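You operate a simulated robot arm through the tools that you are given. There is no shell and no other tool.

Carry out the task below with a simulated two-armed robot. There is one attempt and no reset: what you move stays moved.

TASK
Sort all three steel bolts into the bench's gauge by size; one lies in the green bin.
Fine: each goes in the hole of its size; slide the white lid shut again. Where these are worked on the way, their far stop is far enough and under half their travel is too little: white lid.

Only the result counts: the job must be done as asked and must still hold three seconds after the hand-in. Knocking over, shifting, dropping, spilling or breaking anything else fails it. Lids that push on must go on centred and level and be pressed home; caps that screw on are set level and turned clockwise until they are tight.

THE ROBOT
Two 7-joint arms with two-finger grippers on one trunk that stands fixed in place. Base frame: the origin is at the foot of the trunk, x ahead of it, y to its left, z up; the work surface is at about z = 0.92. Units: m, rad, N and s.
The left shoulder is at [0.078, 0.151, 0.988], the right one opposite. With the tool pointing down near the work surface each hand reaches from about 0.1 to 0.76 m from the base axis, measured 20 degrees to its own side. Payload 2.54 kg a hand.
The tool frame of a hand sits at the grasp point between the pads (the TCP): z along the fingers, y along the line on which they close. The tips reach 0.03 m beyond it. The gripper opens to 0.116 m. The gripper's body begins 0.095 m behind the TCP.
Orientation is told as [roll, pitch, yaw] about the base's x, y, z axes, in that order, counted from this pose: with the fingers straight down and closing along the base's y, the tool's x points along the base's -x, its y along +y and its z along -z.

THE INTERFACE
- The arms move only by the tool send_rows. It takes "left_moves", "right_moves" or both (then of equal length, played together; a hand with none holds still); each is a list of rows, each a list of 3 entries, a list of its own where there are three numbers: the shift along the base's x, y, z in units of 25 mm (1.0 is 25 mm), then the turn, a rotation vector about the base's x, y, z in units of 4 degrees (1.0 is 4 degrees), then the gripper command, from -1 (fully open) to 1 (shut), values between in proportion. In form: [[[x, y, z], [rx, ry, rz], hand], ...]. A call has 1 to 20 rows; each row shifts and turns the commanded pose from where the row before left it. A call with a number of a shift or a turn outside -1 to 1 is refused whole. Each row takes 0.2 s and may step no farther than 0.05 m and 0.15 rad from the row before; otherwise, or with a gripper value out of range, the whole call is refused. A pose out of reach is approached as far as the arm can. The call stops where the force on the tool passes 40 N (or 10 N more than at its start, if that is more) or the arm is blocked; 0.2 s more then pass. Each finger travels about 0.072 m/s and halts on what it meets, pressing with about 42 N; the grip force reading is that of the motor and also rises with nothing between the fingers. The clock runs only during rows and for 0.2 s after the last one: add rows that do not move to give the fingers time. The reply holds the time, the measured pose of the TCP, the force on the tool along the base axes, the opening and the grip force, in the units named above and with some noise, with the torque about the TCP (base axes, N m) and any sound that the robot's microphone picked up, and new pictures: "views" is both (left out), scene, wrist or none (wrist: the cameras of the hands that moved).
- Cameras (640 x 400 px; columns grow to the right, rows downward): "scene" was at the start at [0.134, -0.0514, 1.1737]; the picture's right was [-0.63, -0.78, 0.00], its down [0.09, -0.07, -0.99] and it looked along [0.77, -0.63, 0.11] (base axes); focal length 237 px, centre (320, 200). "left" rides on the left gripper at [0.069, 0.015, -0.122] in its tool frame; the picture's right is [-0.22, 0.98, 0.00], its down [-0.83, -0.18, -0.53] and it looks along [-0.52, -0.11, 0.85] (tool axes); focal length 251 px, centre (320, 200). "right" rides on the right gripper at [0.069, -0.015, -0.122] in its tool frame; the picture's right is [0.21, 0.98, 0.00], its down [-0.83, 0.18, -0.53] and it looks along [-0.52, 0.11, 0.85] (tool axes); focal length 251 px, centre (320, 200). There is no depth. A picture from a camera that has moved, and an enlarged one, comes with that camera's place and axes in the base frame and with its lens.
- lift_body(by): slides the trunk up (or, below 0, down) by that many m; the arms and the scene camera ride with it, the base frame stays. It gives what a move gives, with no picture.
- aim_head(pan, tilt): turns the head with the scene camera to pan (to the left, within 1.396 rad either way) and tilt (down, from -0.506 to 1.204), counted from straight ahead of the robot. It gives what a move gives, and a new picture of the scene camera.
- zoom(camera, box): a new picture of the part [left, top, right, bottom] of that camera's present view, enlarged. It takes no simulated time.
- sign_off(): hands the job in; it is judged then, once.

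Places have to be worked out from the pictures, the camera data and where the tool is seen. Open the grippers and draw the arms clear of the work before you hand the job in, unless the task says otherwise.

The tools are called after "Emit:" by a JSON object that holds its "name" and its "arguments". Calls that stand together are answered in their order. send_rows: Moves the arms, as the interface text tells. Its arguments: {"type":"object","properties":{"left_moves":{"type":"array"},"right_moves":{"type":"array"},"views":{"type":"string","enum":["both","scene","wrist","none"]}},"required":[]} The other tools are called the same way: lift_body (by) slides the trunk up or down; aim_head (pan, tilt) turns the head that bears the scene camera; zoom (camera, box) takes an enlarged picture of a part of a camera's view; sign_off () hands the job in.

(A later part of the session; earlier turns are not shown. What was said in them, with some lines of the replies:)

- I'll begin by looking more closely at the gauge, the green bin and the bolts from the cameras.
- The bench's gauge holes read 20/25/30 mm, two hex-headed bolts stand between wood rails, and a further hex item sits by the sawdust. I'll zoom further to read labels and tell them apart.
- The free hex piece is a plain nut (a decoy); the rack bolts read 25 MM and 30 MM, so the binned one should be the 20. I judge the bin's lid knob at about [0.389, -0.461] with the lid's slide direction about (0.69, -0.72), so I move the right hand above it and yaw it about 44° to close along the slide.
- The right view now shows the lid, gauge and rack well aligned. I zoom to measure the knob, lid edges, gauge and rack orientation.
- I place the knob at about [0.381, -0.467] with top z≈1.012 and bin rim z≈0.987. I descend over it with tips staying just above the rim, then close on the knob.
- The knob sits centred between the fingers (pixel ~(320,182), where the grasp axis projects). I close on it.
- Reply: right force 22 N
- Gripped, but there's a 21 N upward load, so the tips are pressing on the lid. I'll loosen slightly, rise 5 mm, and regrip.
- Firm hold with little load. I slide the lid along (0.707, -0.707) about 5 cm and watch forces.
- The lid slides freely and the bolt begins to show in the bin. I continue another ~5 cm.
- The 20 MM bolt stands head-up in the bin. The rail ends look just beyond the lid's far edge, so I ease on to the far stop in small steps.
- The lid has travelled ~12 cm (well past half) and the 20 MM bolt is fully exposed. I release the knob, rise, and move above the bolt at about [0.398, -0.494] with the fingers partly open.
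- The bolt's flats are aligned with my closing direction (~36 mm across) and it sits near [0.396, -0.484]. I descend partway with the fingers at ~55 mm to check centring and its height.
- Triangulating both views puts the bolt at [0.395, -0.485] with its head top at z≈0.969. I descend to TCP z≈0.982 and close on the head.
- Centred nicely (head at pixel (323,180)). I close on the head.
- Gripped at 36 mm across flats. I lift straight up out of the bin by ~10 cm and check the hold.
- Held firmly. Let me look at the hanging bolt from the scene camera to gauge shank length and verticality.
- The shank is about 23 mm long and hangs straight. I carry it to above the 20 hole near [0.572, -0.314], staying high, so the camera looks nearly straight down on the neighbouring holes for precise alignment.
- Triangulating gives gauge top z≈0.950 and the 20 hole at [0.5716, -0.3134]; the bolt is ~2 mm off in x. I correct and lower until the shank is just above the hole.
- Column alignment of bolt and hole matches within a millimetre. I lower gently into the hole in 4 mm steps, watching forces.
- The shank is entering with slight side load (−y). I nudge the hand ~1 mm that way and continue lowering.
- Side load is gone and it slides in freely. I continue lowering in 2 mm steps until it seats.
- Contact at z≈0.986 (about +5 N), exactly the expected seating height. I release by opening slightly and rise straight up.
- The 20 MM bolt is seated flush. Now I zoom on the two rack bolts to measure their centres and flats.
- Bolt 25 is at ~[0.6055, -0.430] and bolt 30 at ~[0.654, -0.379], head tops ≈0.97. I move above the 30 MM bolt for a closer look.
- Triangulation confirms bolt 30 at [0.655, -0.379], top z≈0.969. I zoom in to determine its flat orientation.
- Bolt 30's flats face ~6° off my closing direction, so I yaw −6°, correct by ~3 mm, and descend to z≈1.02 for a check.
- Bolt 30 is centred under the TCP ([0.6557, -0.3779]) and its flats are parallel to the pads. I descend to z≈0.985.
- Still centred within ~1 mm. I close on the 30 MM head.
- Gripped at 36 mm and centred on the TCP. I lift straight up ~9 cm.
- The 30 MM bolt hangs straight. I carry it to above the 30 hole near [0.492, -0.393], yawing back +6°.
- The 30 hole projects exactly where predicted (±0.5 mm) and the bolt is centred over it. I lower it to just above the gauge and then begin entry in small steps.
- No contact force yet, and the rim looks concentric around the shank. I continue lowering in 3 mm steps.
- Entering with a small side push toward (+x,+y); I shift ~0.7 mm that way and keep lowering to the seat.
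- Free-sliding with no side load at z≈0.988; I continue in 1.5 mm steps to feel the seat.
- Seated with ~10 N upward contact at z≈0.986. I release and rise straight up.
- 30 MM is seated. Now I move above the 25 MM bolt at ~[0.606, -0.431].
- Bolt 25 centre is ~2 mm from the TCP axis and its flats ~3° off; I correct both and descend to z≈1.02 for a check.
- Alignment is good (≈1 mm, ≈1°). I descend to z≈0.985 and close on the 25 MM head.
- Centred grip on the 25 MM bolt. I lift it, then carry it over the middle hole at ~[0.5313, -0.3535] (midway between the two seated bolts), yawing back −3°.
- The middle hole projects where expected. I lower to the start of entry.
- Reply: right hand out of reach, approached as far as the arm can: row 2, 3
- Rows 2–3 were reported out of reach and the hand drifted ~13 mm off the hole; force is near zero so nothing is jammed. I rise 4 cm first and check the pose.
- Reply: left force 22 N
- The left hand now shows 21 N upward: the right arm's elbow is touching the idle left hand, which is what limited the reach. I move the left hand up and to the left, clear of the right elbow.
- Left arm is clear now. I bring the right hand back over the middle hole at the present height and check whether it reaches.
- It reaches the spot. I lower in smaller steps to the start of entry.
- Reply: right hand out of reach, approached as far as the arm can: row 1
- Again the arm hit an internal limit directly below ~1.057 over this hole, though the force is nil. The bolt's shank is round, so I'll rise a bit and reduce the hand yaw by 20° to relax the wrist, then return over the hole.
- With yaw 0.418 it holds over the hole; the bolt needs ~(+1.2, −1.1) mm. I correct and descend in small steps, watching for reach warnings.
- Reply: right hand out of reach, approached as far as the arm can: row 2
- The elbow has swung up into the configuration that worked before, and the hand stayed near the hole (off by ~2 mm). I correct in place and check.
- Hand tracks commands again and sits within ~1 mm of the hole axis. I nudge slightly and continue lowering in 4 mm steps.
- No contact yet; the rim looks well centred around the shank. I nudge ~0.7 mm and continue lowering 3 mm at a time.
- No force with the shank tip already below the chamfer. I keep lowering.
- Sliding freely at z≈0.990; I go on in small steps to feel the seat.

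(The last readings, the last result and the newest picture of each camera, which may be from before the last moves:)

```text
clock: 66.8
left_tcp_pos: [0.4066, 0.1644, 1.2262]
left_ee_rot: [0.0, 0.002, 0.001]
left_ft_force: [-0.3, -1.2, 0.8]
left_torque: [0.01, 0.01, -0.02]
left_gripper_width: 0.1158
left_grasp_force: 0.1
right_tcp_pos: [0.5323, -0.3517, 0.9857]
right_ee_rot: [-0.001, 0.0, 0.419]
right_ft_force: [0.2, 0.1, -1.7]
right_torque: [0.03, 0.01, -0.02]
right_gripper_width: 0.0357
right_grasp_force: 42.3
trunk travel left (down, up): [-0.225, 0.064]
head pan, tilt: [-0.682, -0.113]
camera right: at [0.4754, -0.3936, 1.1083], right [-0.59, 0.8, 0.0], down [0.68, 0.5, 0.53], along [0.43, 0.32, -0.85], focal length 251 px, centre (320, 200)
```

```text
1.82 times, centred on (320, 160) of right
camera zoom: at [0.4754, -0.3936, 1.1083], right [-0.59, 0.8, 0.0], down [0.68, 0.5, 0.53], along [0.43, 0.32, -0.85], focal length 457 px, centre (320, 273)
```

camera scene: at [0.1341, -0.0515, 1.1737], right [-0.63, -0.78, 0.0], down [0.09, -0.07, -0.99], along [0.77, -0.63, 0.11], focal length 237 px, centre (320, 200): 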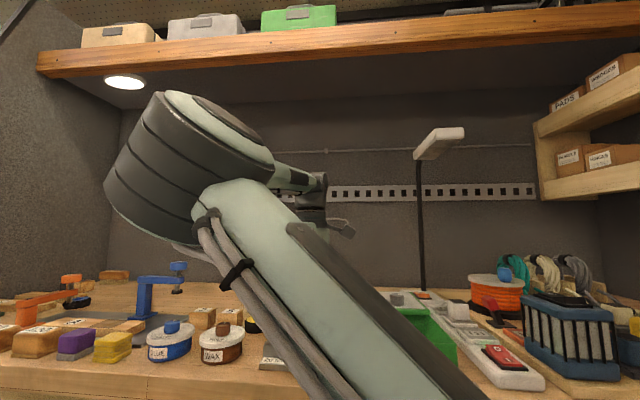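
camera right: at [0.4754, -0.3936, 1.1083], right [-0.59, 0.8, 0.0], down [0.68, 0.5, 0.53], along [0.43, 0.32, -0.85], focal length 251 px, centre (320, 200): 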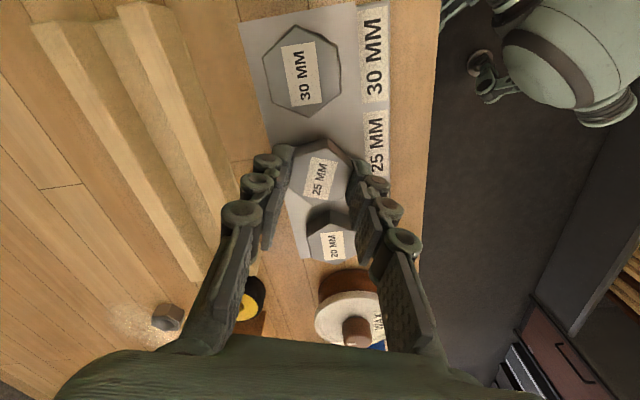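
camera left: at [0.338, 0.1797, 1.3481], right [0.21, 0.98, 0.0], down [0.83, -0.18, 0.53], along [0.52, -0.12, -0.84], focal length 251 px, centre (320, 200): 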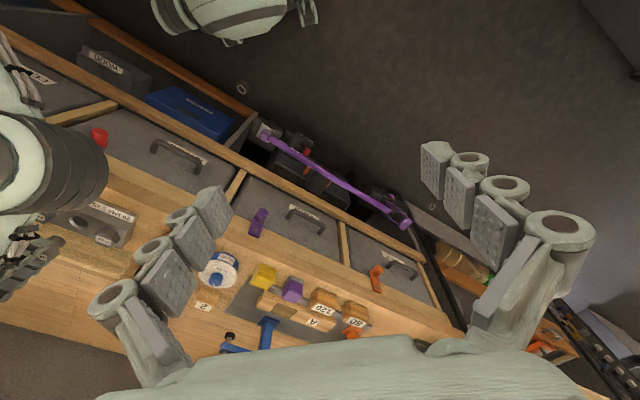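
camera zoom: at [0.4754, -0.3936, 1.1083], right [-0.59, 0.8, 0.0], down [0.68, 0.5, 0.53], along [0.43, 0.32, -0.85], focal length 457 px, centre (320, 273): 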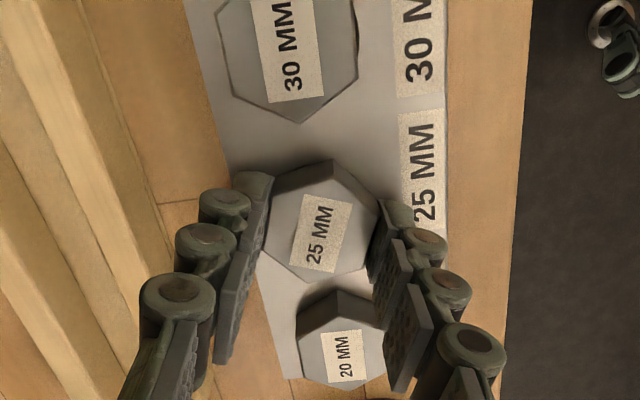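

Still no seat force; I continue 1 mm at a time.

Emit:
{"name": "send_rows", "arguments": {"right_moves": [[[0, 0, -0.04], [0, 0, 0], 1], [[0, 0, -0.04], [0, 0, 0], 1], [[0, 0, 0], [0, 0, 0], 1]], "views": "wrist"}}

```text
clock: 67.6
left_tcp_pos: [0.4063, 0.1655, 1.2269]
left_ee_rot: [-0.003, -0.003, 0.002]
left_ft_force: [-0.2, -0.2, -0.1]
left_torque: [-0.01, -0.05, 0.01]
left_gripper_width: 0.116
left_grasp_force: 0.0
right_tcp_pos: [0.5315, -0.352, 0.9854]
right_ee_rot: [-0.004, -0.002, 0.419]
right_ft_force: [1.3, -1.5, 7.8]
right_torque: [0.06, 0.04, -0.01]
right_gripper_width: 0.0358
right_grasp_force: 42.0
trunk travel left (down, up): [-0.225, 0.064]
head pan, tilt: [-0.682, -0.113]
camera right: at [0.4746, -0.3936, 1.1073], right [-0.59, 0.8, 0.0], down [0.68, 0.5, 0.53], along [0.43, 0.31, -0.84], focal length 251 px, centre (320, 200)
```

right: 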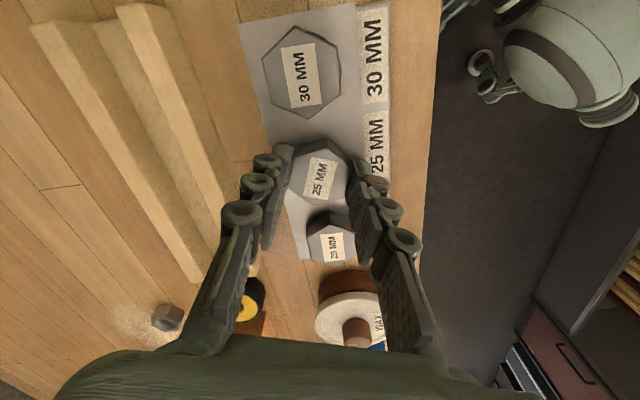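

Seated with ~8 N of contact. I open modestly (to ~52 mm to stay clear of the neighbours) and rise straight up.

Emit:
{"name": "send_rows", "arguments": {"right_moves": [[[0, 0, 0.04], [0, 0, 0], 0.6], [[0, 0, 0], [0, 0, 0], 0.2], [[0, 0, 0], [0, 0, 0], 0.1], [[0, 0, 0], [0, 0, 0], 0.1], [[0, 0, 0.3], [0, 0, 0], 0.1], [[0, 0, 0.5], [0, 0, 0], 0.1], [[0, 0, 0.6], [0, 0, 0], 0.1], [[0, 0, 0.6], [0, 0, 0], 0.1], [[0, 0, 0.6], [0, 0, 0], 0.1], [[0, 0, 0.6], [0, 0, 0], 0.1], [[0, 0, 0.6], [0, 0, 0], 0.1], [[0, 0, 0], [0, 0, 0], 0.1]], "views": "both"}}

Emit:
{"name": "zoom", "arguments": {"camera": "right", "box": [220, 0, 420, 200]}}

```text
clock: 70.2
left_tcp_pos: [0.4056, 0.1628, 1.2254]
left_ee_rot: [0.0, 0.0, 0.001]
left_ft_force: [0.3, 0.3, 0.5]
left_torque: [-0.03, 0.03, 0.01]
left_gripper_width: 0.1159
left_grasp_force: 0.0
right_tcp_pos: [0.5311, -0.3516, 1.0799]
right_ee_rot: [-0.002, -0.001, 0.418]
right_ft_force: [-1.7, 0.2, 1.0]
right_torque: [0.02, -0.03, 0.02]
right_gripper_width: 0.0521
right_grasp_force: 0.0
trunk travel left (down, up): [-0.225, 0.064]
head pan, tilt: [-0.682, -0.113]
camera scene: at [0.134, -0.0514, 1.1737], right [-0.63, -0.78, 0.0], down [0.09, -0.07, -0.99], along [0.77, -0.63, 0.11], focal length 237 px, centre (320, 200)
camera right: at [0.4749, -0.3941, 1.2021], right [-0.59, 0.8, 0.0], down [0.68, 0.5, 0.53], along [0.43, 0.32, -0.85], focal length 251 px, centre (320, 200)
```

scene: 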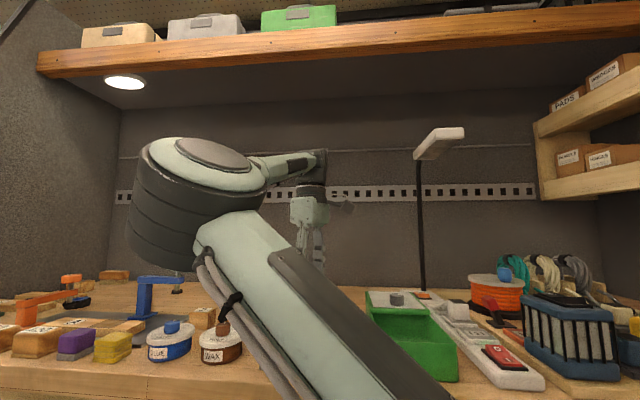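
right: 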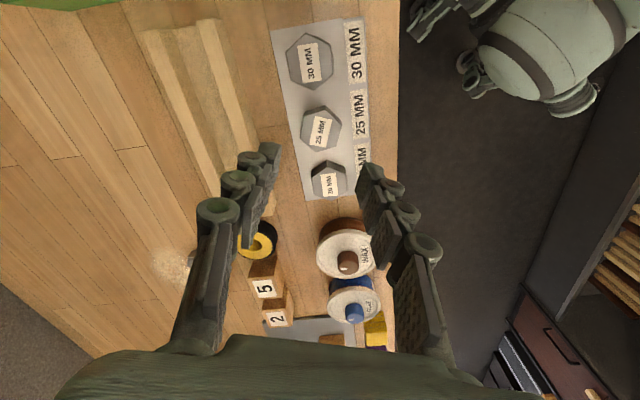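

```text
2.00 times, centred on (320, 100) of right
camera zoom: at [0.4749, -0.3941, 1.2021], right [-0.59, 0.8, 0.0], down [0.68, 0.5, 0.53], along [0.43, 0.32, -0.85], focal length 503 px, centre (320, 400)
```

zoom: 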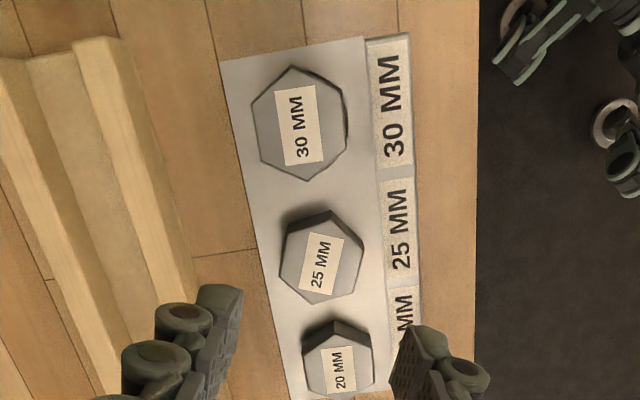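

All three bolts are seated in their matching holes. Now I go back over the lid knob at ~[0.4686, -0.5564], yawing back +20°, to slide the lid shut.

Emit:
{"name": "send_rows", "arguments": {"right_moves": [[[-0.14, -0.45, 0.1], [0, 0, 0], -0.05], [[-0.281, -0.907, 0], [0, 0, 1], -0.05], [[-0.281, -0.907, 0], [0, 0, 1], -0.05], [[-0.281, -0.907, 0], [0, 0, 1], -0.05], [[-0.281, -0.907, 0], [0, 0, 1], -0.05], [[-0.281, -0.907, 0], [0, 0, 1], -0.05], [[-0.281, -0.907, 0], [0, 0, 0], -0.05], [[-0.281, -0.907, 0], [0, 0, 0], -0.05], [[-0.281, -0.907, 0], [0, 0, 0], -0.05], [[-0.14, -0.45, 0], [0, 0, 0], -0.05], [[0, 0, 0], [0, 0, 0], -0.05]], "views": "both"}}

Emit:
{"name": "zoom", "arguments": {"camera": "right", "box": [220, 50, 420, 250]}}

```text
clock: 72.6
left_tcp_pos: [0.4061, 0.164, 1.2253]
left_ee_rot: [-0.002, 0.001, 0.001]
left_ft_force: [0.6, -0.4, 0.2]
left_torque: [-0.01, -0.03, -0.01]
left_gripper_width: 0.1159
left_grasp_force: 0.1
right_tcp_pos: [0.4701, -0.555, 1.082]
right_ee_rot: [-0.002, 0.0, 0.768]
right_ft_force: [0.5, -1.2, -0.2]
right_torque: [0.0, 0.04, -0.01]
right_gripper_width: 0.0611
right_grasp_force: 0.1
trunk travel left (down, up): [-0.225, 0.064]
head pan, tilt: [-0.682, -0.113]
camera scene: at [0.134, -0.0514, 1.1737], right [-0.63, -0.78, 0.0], down [0.09, -0.07, -0.99], along [0.77, -0.63, 0.11], focal length 237 px, centre (320, 200)
camera right: at [0.431, -0.6134, 1.2046], right [-0.83, 0.55, 0.0], down [0.47, 0.71, 0.53], along [0.3, 0.44, -0.85], focal length 251 px, centre (320, 200)
```

scene: 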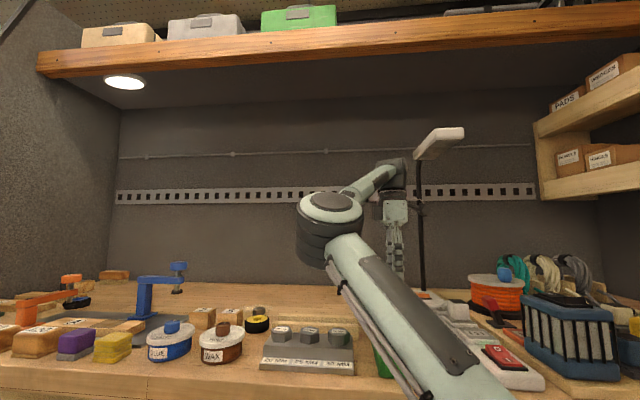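
right: 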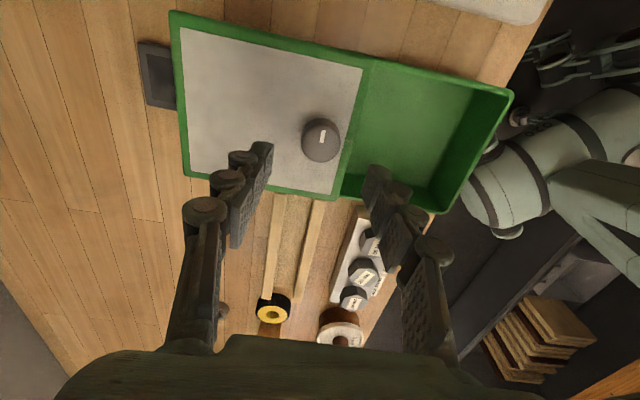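

```text
2.00 times, centred on (320, 150) of right
camera zoom: at [0.431, -0.6134, 1.2046], right [-0.83, 0.55, 0.0], down [0.47, 0.71, 0.53], along [0.3, 0.44, -0.85], focal length 503 px, centre (320, 300)
```

zoom: 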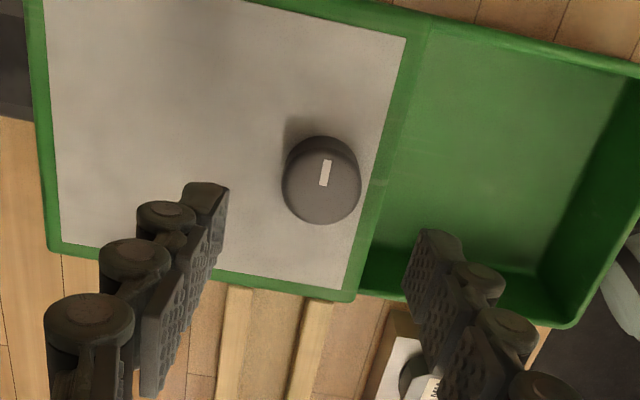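

Knob measured at ~[0.468, -0.557]. I shift ~3 mm, descend to z≈1.027 (the clean grip height from before) and close on it.

Emit:
{"name": "send_rows", "arguments": {"right_moves": [[[-0.08, -0.09, -0.5], [0, 0, 0], -0.05], [[0, 0, -0.6], [0, 0, 0], -0.05], [[0, 0, -0.6], [0, 0, 0], -0.05], [[0, 0, -0.5], [0, 0, 0], -0.05], [[0, 0, 0], [0, 0, 0], -0.05], [[0, 0, 0], [0, 0, 0], 0.3], [[0, 0, 0], [0, 0, 0], 0.6], [[0, 0, 0], [0, 0, 0], 1], [[0, 0, 0], [0, 0, 0], 1], [[0, 0, 0], [0, 0, 0], 1]], "views": "both"}}

```text
clock: 74.8
left_tcp_pos: [0.4076, 0.1645, 1.2257]
left_ee_rot: [-0.002, -0.001, 0.002]
left_ft_force: [0.3, -0.6, -0.5]
left_torque: [-0.01, 0.01, -0.01]
left_gripper_width: 0.1161
left_grasp_force: 0.0
right_tcp_pos: [0.4673, -0.5566, 1.0278]
right_ee_rot: [-0.002, 0.0, 0.767]
right_ft_force: [-0.9, 0.8, -0.8]
right_torque: [0.02, 0.0, -0.02]
right_gripper_width: 0.0306
right_grasp_force: 45.1
trunk travel left (down, up): [-0.225, 0.064]
head pan, tilt: [-0.682, -0.113]
camera scene: at [0.1341, -0.0514, 1.1736], right [-0.63, -0.78, 0.0], down [0.09, -0.07, -0.99], along [0.77, -0.63, 0.11], focal length 237 px, centre (320, 200)
camera right: at [0.4281, -0.6158, 1.1506], right [-0.83, 0.55, 0.0], down [0.47, 0.7, 0.53], along [0.3, 0.44, -0.85], focal length 251 px, centre (320, 200)
```

scene: 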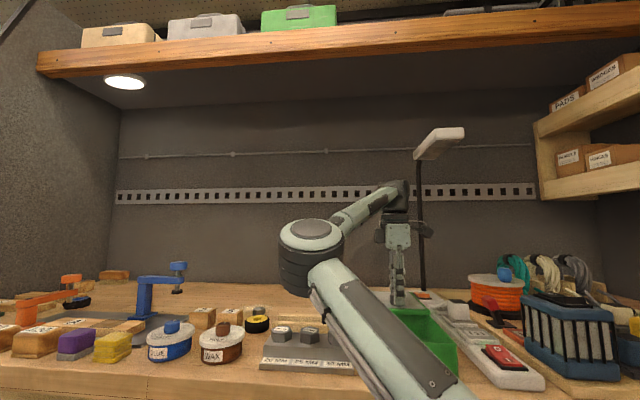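
right: 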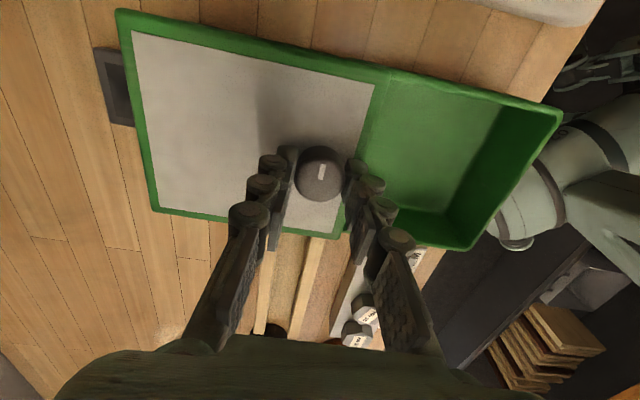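

Firm grip on the knob without tip pressure. I slide the lid back about 10 cm towards closed.

Emit:
{"name": "send_rows", "arguments": {"right_moves": [[[-0.28, 0.28, 0], [0, 0, 0], 1], [[-0.28, 0.28, 0], [0, 0, 0], 1], [[-0.28, 0.28, 0], [0, 0, 0], 1], [[-0.28, 0.28, 0], [0, 0, 0], 1], [[-0.28, 0.28, 0], [0, 0, 0], 1], [[-0.28, 0.28, 0], [0, 0, 0], 1], [[-0.28, 0.28, 0], [0, 0, 0], 1], [[-0.28, 0.28, 0], [0, 0, 0], 1], [[-0.28, 0.28, 0], [0, 0, 0], 1], [[-0.28, 0.28, 0], [0, 0, 0], 1], [[0, 0, 0], [0, 0, 0], 1]], "views": "both"}}

```text
clock: 77.2
left_tcp_pos: [0.406, 0.1662, 1.2256]
left_ee_rot: [-0.004, -0.001, 0.002]
left_ft_force: [0.0, -0.4, -1.1]
left_torque: [0.04, 0.03, 0.01]
left_gripper_width: 0.1162
left_grasp_force: 0.0
right_tcp_pos: [0.3975, -0.4875, 1.0293]
right_ee_rot: [-0.003, 0.0, 0.765]
right_ft_force: [0.7, 0.8, 17.5]
right_torque: [0.18, -0.16, -0.03]
right_gripper_width: 0.0305
right_grasp_force: 45.1
trunk travel left (down, up): [-0.225, 0.064]
head pan, tilt: [-0.682, -0.113]
camera scene: at [0.1331, -0.0502, 1.174], right [-0.63, -0.78, 0.0], down [0.09, -0.07, -0.99], along [0.77, -0.63, 0.11], focal length 237 px, centre (320, 200)
camera right: at [0.3584, -0.546, 1.1506], right [-0.83, 0.55, 0.0], down [0.47, 0.71, 0.53], along [0.3, 0.44, -0.85], focal length 251 px, centre (320, 200)
```

scene: 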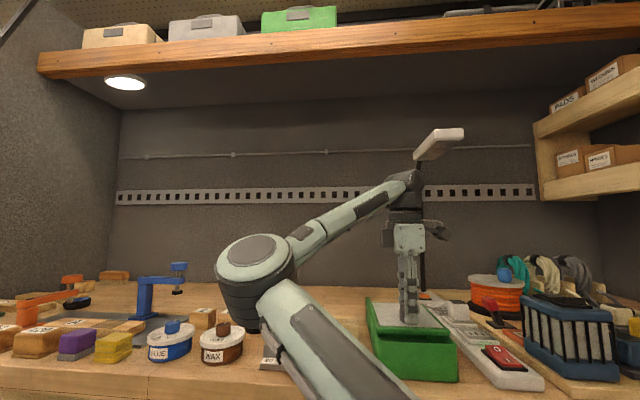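
right: 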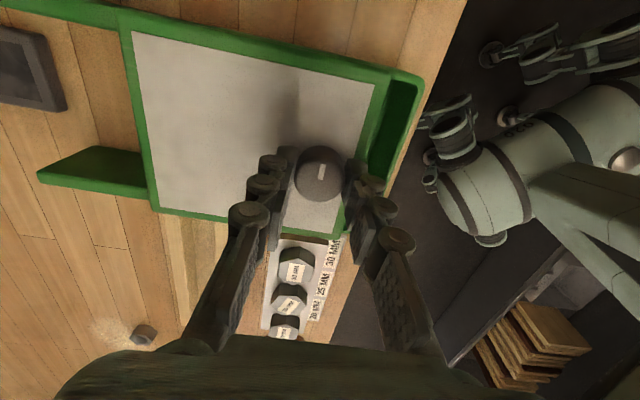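

Nearly closed (about 2.5 cm left), with some vertical load; I ease the hand up 1.5 mm and continue closing gently.

Emit:
{"name": "send_rows", "arguments": {"right_moves": [[[0, 0, 0.06], [0, 0, 0], 1], [[-0.28, 0.28, 0], [0, 0, 0], 1], [[-0.2, 0.2, 0], [0, 0, 0], 1], [[-0.12, 0.12, 0], [0, 0, 0], 1], [[0, 0, 0], [0, 0, 0], 1]], "views": "both"}}

```text
clock: 78.4
left_tcp_pos: [0.4065, 0.1652, 1.2254]
left_ee_rot: [-0.002, -0.001, 0.001]
left_ft_force: [0.6, 0.0, -0.5]
left_torque: [-0.03, 0.01, -0.02]
left_gripper_width: 0.116
left_grasp_force: 0.2
right_tcp_pos: [0.3816, -0.4718, 1.028]
right_ee_rot: [-0.001, 0.001, 0.768]
right_ft_force: [0.8, 1.4, 2.5]
right_torque: [-0.1, 0.12, 0.06]
right_gripper_width: 0.0306
right_grasp_force: 45.2
trunk travel left (down, up): [-0.225, 0.064]
head pan, tilt: [-0.682, -0.113]
camera scene: at [0.134, -0.051, 1.1736], right [-0.63, -0.78, 0.0], down [0.09, -0.07, -0.99], along [0.77, -0.63, 0.11], focal length 237 px, centre (320, 200)
camera right: at [0.3433, -0.531, 1.1505], right [-0.83, 0.55, 0.0], down [0.47, 0.7, 0.53], along [0.3, 0.44, -0.85], focal length 251 px, centre (320, 200)
```

scene: 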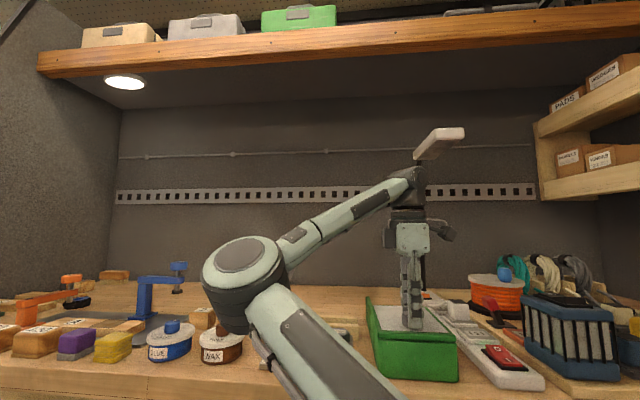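
right: 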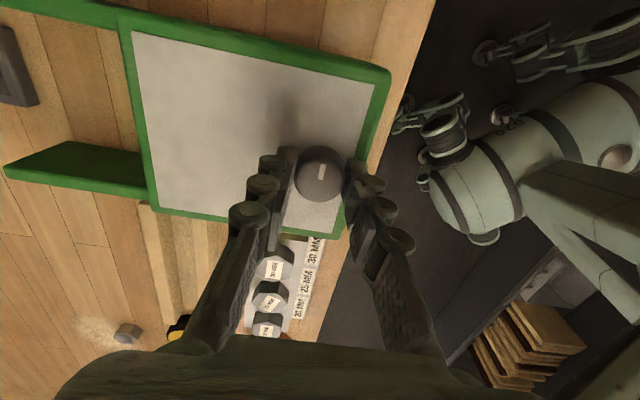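

About 4 mm remain to the original closed position. I push on in 2 mm steps until it meets the stop.

Emit:
{"name": "send_rows", "arguments": {"right_moves": [[[-0.06, 0.06, 0], [0, 0, 0], 1], [[-0.06, 0.06, 0], [0, 0, 0], 1], [[-0.06, 0.06, 0], [0, 0, 0], 1], [[0, 0, 0], [0, 0, 0], 1]], "views": "both"}}

Emit:
{"name": "zoom", "arguments": {"camera": "right", "box": [220, 50, 420, 250]}}

Emit:
{"name": "zoom", "arguments": {"camera": "scene", "box": [350, 270, 480, 395]}}

```text
clock: 79.4
left_tcp_pos: [0.408, 0.1638, 1.2254]
left_ee_rot: [-0.002, 0.0, 0.002]
left_ft_force: [-0.2, 1.3, -0.1]
left_torque: [0.0, 0.0, 0.02]
left_gripper_width: 0.116
left_grasp_force: 0.1
right_tcp_pos: [0.3799, -0.4683, 1.0284]
right_ee_rot: [-0.003, 0.001, 0.769]
right_ft_force: [9.3, -6.2, 1.7]
right_torque: [-0.05, -0.56, -0.19]
right_gripper_width: 0.0305
right_grasp_force: 44.7
trunk travel left (down, up): [-0.225, 0.064]
head pan, tilt: [-0.682, -0.113]
camera scene: at [0.1349, -0.052, 1.1735], right [-0.63, -0.78, 0.0], down [0.09, -0.07, -0.99], along [0.77, -0.63, 0.11], focal length 237 px, centre (320, 200)
camera right: at [0.3399, -0.5276, 1.1505], right [-0.83, 0.55, 0.0], down [0.47, 0.71, 0.53], along [0.3, 0.44, -0.85], focal length 251 px, centre (320, 200)
```

scene: 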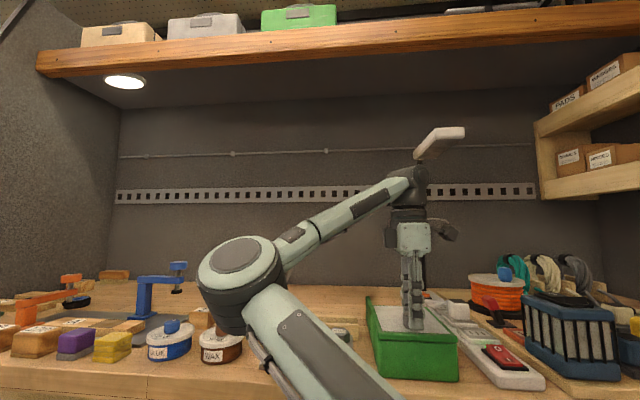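
right: 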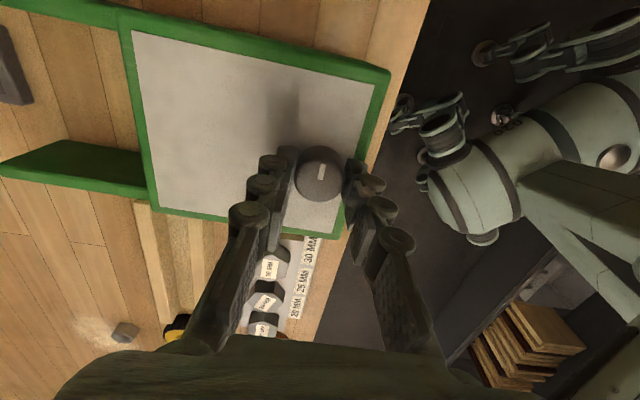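

```text
2.00 times, centred on (320, 150) of right
camera zoom: at [0.3399, -0.5276, 1.1505], right [-0.83, 0.55, 0.0], down [0.47, 0.71, 0.53], along [0.3, 0.44, -0.85], focal length 503 px, centre (320, 300)
```

zoom: 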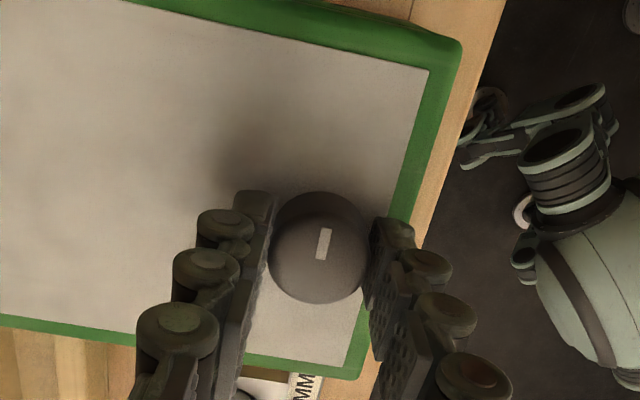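

```text
3.20 times, centred on (415, 332) of scene
camera zoom: at [0.1349, -0.052, 1.1735], right [-0.63, -0.78, 0.0], down [0.09, -0.07, -0.99], along [0.77, -0.63, 0.11], focal length 759 px, centre (16, -224)
```

zoom: 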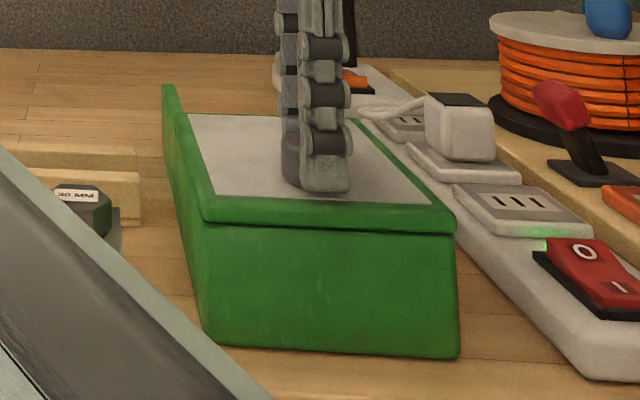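

The lid is flush at its original closed position with ~11 N against the stop. I relax the push slightly, open the fingers and rise clear.

Emit:
{"name": "send_rows", "arguments": {"right_moves": [[[0.05, -0.05, 0], [0, 0, 0], 1], [[0, 0, 0], [0, 0, 0], 0.4], [[0, 0, 0], [0, 0, 0], 0.0], [[0, 0, 0], [0, 0, 0], -0.05], [[0, 0, 0.4], [0, 0, 0], -0.05], [[0, 0, 0.8], [0, 0, 0], -0.05], [[0, 0, 0.8], [0, 0, 0], -0.05], [[0, 0, 0.8], [0, 0, 0], -0.3], [[0, 0, 0.8], [0, 0, 0], -0.6], [[0, 0, 0.4], [0, 0, 0], -1], [[0, 0, 0], [0, 0, 0], -1]], "views": "both"}}

Emit:
{"name": "zoom", "arguments": {"camera": "right", "box": [100, 0, 420, 280]}}

```text
clock: 81.8
left_tcp_pos: [0.4071, 0.1639, 1.2256]
left_ee_rot: [-0.004, 0.0, 0.001]
left_ft_force: [-0.5, -0.2, -0.8]
left_torque: [0.0, -0.02, 0.03]
left_gripper_width: 0.1158
left_grasp_force: 0.1
right_tcp_pos: [0.3781, -0.4701, 1.1289]
right_ee_rot: [-0.002, -0.001, 0.768]
right_ft_force: [-0.3, -0.1, 0.2]
right_torque: [0.0, 0.0, 0.01]
right_gripper_width: 0.1161
right_grasp_force: 0.0
trunk travel left (down, up): [-0.225, 0.064]
head pan, tilt: [-0.682, -0.113]
camera scene: at [0.1341, -0.0514, 1.1737], right [-0.63, -0.78, 0.0], down [0.09, -0.07, -0.99], along [0.77, -0.63, 0.11], focal length 237 px, centre (320, 200)
camera right: at [0.3393, -0.5287, 1.2519], right [-0.83, 0.55, 0.0], down [0.47, 0.7, 0.53], along [0.3, 0.44, -0.85], focal length 251 px, centre (320, 200)
```

scene: 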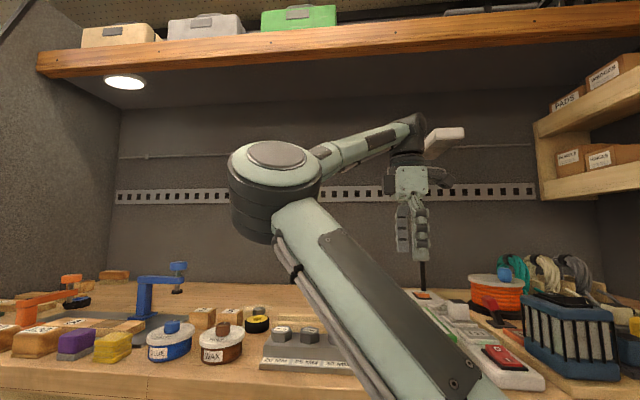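
right: 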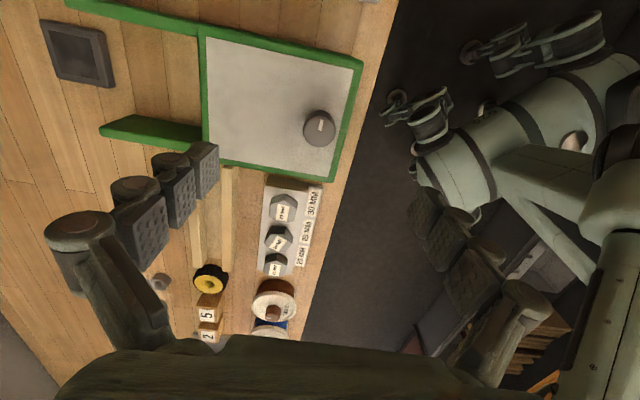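

```text
1.43 times, centred on (260, 140) of right
camera zoom: at [0.3393, -0.5287, 1.2519], right [-0.83, 0.55, 0.0], down [0.47, 0.7, 0.53], along [0.3, 0.44, -0.85], focal length 359 px, centre (406, 286)
```

zoom: 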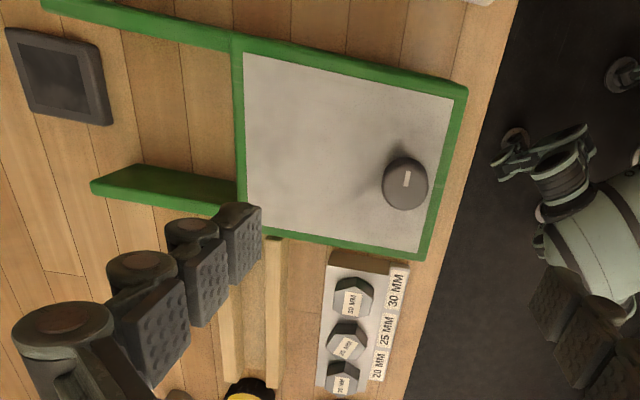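

The lid is shut and all bolts sit in the gauge. I draw the right arm back and up, away from the work, and take a final look with the head.

Emit:
{"name": "send_rows", "arguments": {"right_moves": [[[-0.3, 0, 0.8], [0, 0, 0], -1], [[-0.6, 0, 0.8], [0, 0, -0.5], -1], [[-0.6, -0.2, 0.8], [0, 0, -1], -1], [[-0.6, -0.3, 0.6], [0, 0, -1], -1], [[-0.6, -0.4, 0.4], [0, 0, -1], -1], [[-0.4, -0.4, 0], [0, 0, -1], -1], [[0, 0, 0], [0, 0, 0], -1]], "views": "both"}}

Emit:
{"name": "aim_head", "arguments": {"pan": -0.75, "tilt": 0.25}}

```text
clock: 83.4
left_tcp_pos: [0.4071, 0.1643, 1.2251]
left_ee_rot: [-0.002, 0.0, 0.001]
left_ft_force: [0.1, -0.2, -0.9]
left_torque: [0.02, 0.0, 0.01]
left_gripper_width: 0.116
left_grasp_force: 0.1
right_tcp_pos: [0.3004, -0.5014, 1.2135]
right_ee_rot: [-0.002, -0.002, 0.453]
right_ft_force: [-0.2, -0.1, 0.6]
right_torque: [0.02, -0.03, 0.0]
right_gripper_width: 0.116
right_grasp_force: 0.1
trunk travel left (down, up): [-0.225, 0.064]
head pan, tilt: [-0.682, -0.113]
camera scene: at [0.134, -0.0513, 1.1737], right [-0.63, -0.78, 0.0], down [0.09, -0.07, -0.99], along [0.77, -0.63, 0.11], focal length 237 px, centre (320, 200)
camera right: at [0.2452, -0.5451, 1.3368], right [-0.62, 0.78, 0.0], down [0.66, 0.53, 0.53], along [0.42, 0.33, -0.85], focal length 251 px, centre (320, 200)
```

scene: 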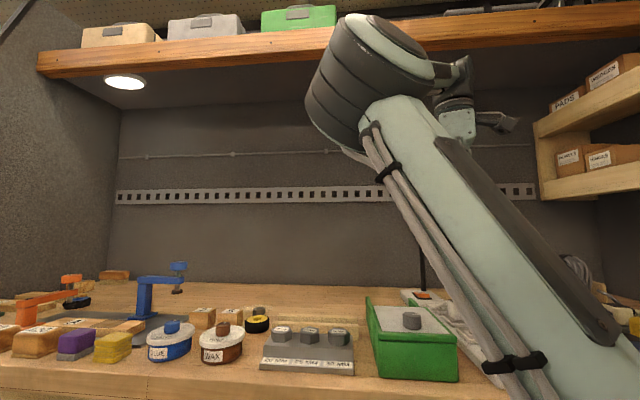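
right: 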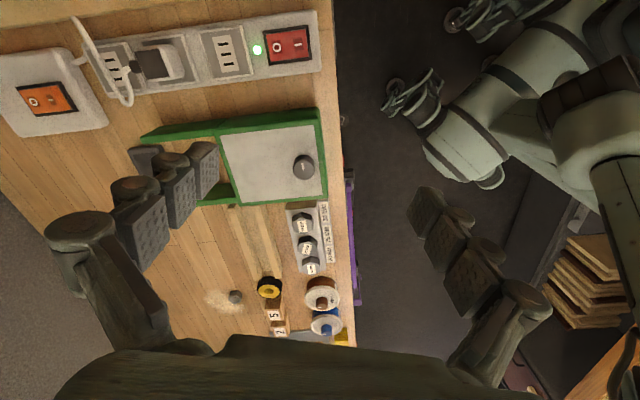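

```text
clock: 84.2
left_tcp_pos: [0.4074, 0.164, 1.2265]
left_ee_rot: [-0.003, -0.001, 0.001]
left_ft_force: [-0.6, -1.1, 0.4]
left_torque: [0.02, 0.0, -0.01]
left_gripper_width: 0.1162
left_grasp_force: 0.0
right_tcp_pos: [0.301, -0.5016, 1.2143]
right_ee_rot: [-0.003, 0.002, 0.454]
right_ft_force: [-0.2, 0.5, -0.2]
right_torque: [0.01, -0.03, 0.01]
right_gripper_width: 0.1161
right_grasp_force: 0.1
trunk travel left (down, up): [-0.225, 0.064]
head pan, tilt: [-0.75, 0.25]
camera scene: at [0.1351, -0.0605, 1.1408], right [-0.68, -0.73, 0.0], down [-0.18, 0.17, -0.97], along [0.71, -0.66, -0.25], focal length 237 px, centre (320, 200)
```

scene: 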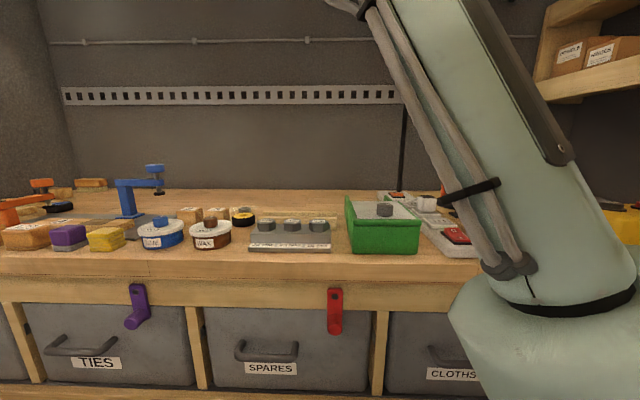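

Everything looks in place; I zoom once more on the gauge and the bin to confirm seating and a fully shut lid.

Emit:
{"name": "zoom", "arguments": {"camera": "scene", "box": [225, 190, 435, 265]}}

Emit:
{"name": "zoom", "arguments": {"camera": "right", "box": [200, 100, 350, 290]}}

```text
3.05 times, centred on (330, 228) of scene
camera zoom: at [0.1351, -0.0605, 1.1408], right [-0.68, -0.73, 0.0], down [-0.18, 0.17, -0.97], along [0.71, -0.66, -0.25], focal length 723 px, centre (290, 116)
```

zoom: 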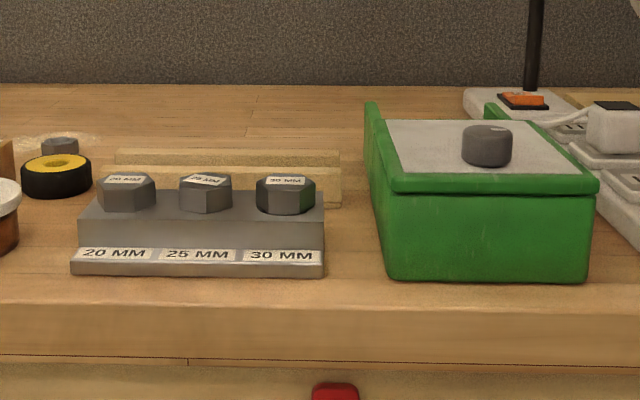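

```text
2.11 times, centred on (275, 195) of right
camera zoom: at [0.2455, -0.5451, 1.3366], right [-0.62, 0.78, 0.0], down [0.66, 0.53, 0.53], along [0.42, 0.33, -0.85], focal length 529 px, centre (415, 210)
```

zoom: 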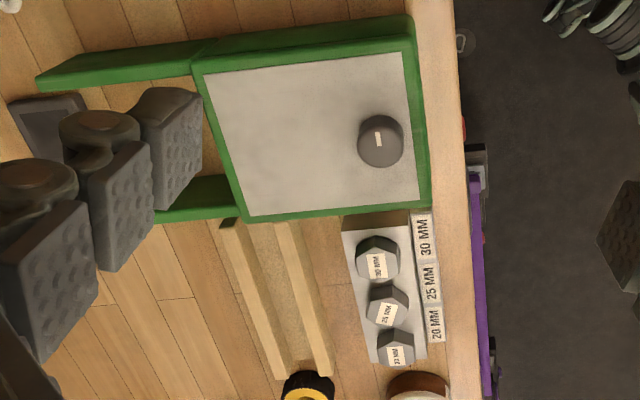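

All three bolts (20, 25, 30 MM) sit flush in their matching holes, the white lid is fully shut, and both arms are clear with open grippers. I hand the job in.

Emit:
{"name": "sign_off", "arguments": {}}

```text
The job is handed in.
```

All three bolts are in the gauge, each seated in the hole of its size: 20, 25 and 30 MM. The white lid is slid shut again. I've handed the job in.

- **Lid:** I opened it about 12 cm, well past half its travel, to reach the 20 MM bolt in the green bin. Afterwards I pushed it back against its closed stop.
- **Contact between the arms:** while I was placing the 25 MM bolt, the right elbow pressed on the idle left hand with about 21 N. I moved the left arm up and out of the way before going on, and saw nothing else shifted.
- **Reach limit:** the right arm could not get straight down to the 25 hole at first. I turned the hand 20 degrees, and the bolt then went in cleanly.

In the last pictures the bolts sit flush and the other items look undisturbed. Both arms are drawn clear with their grippers open.
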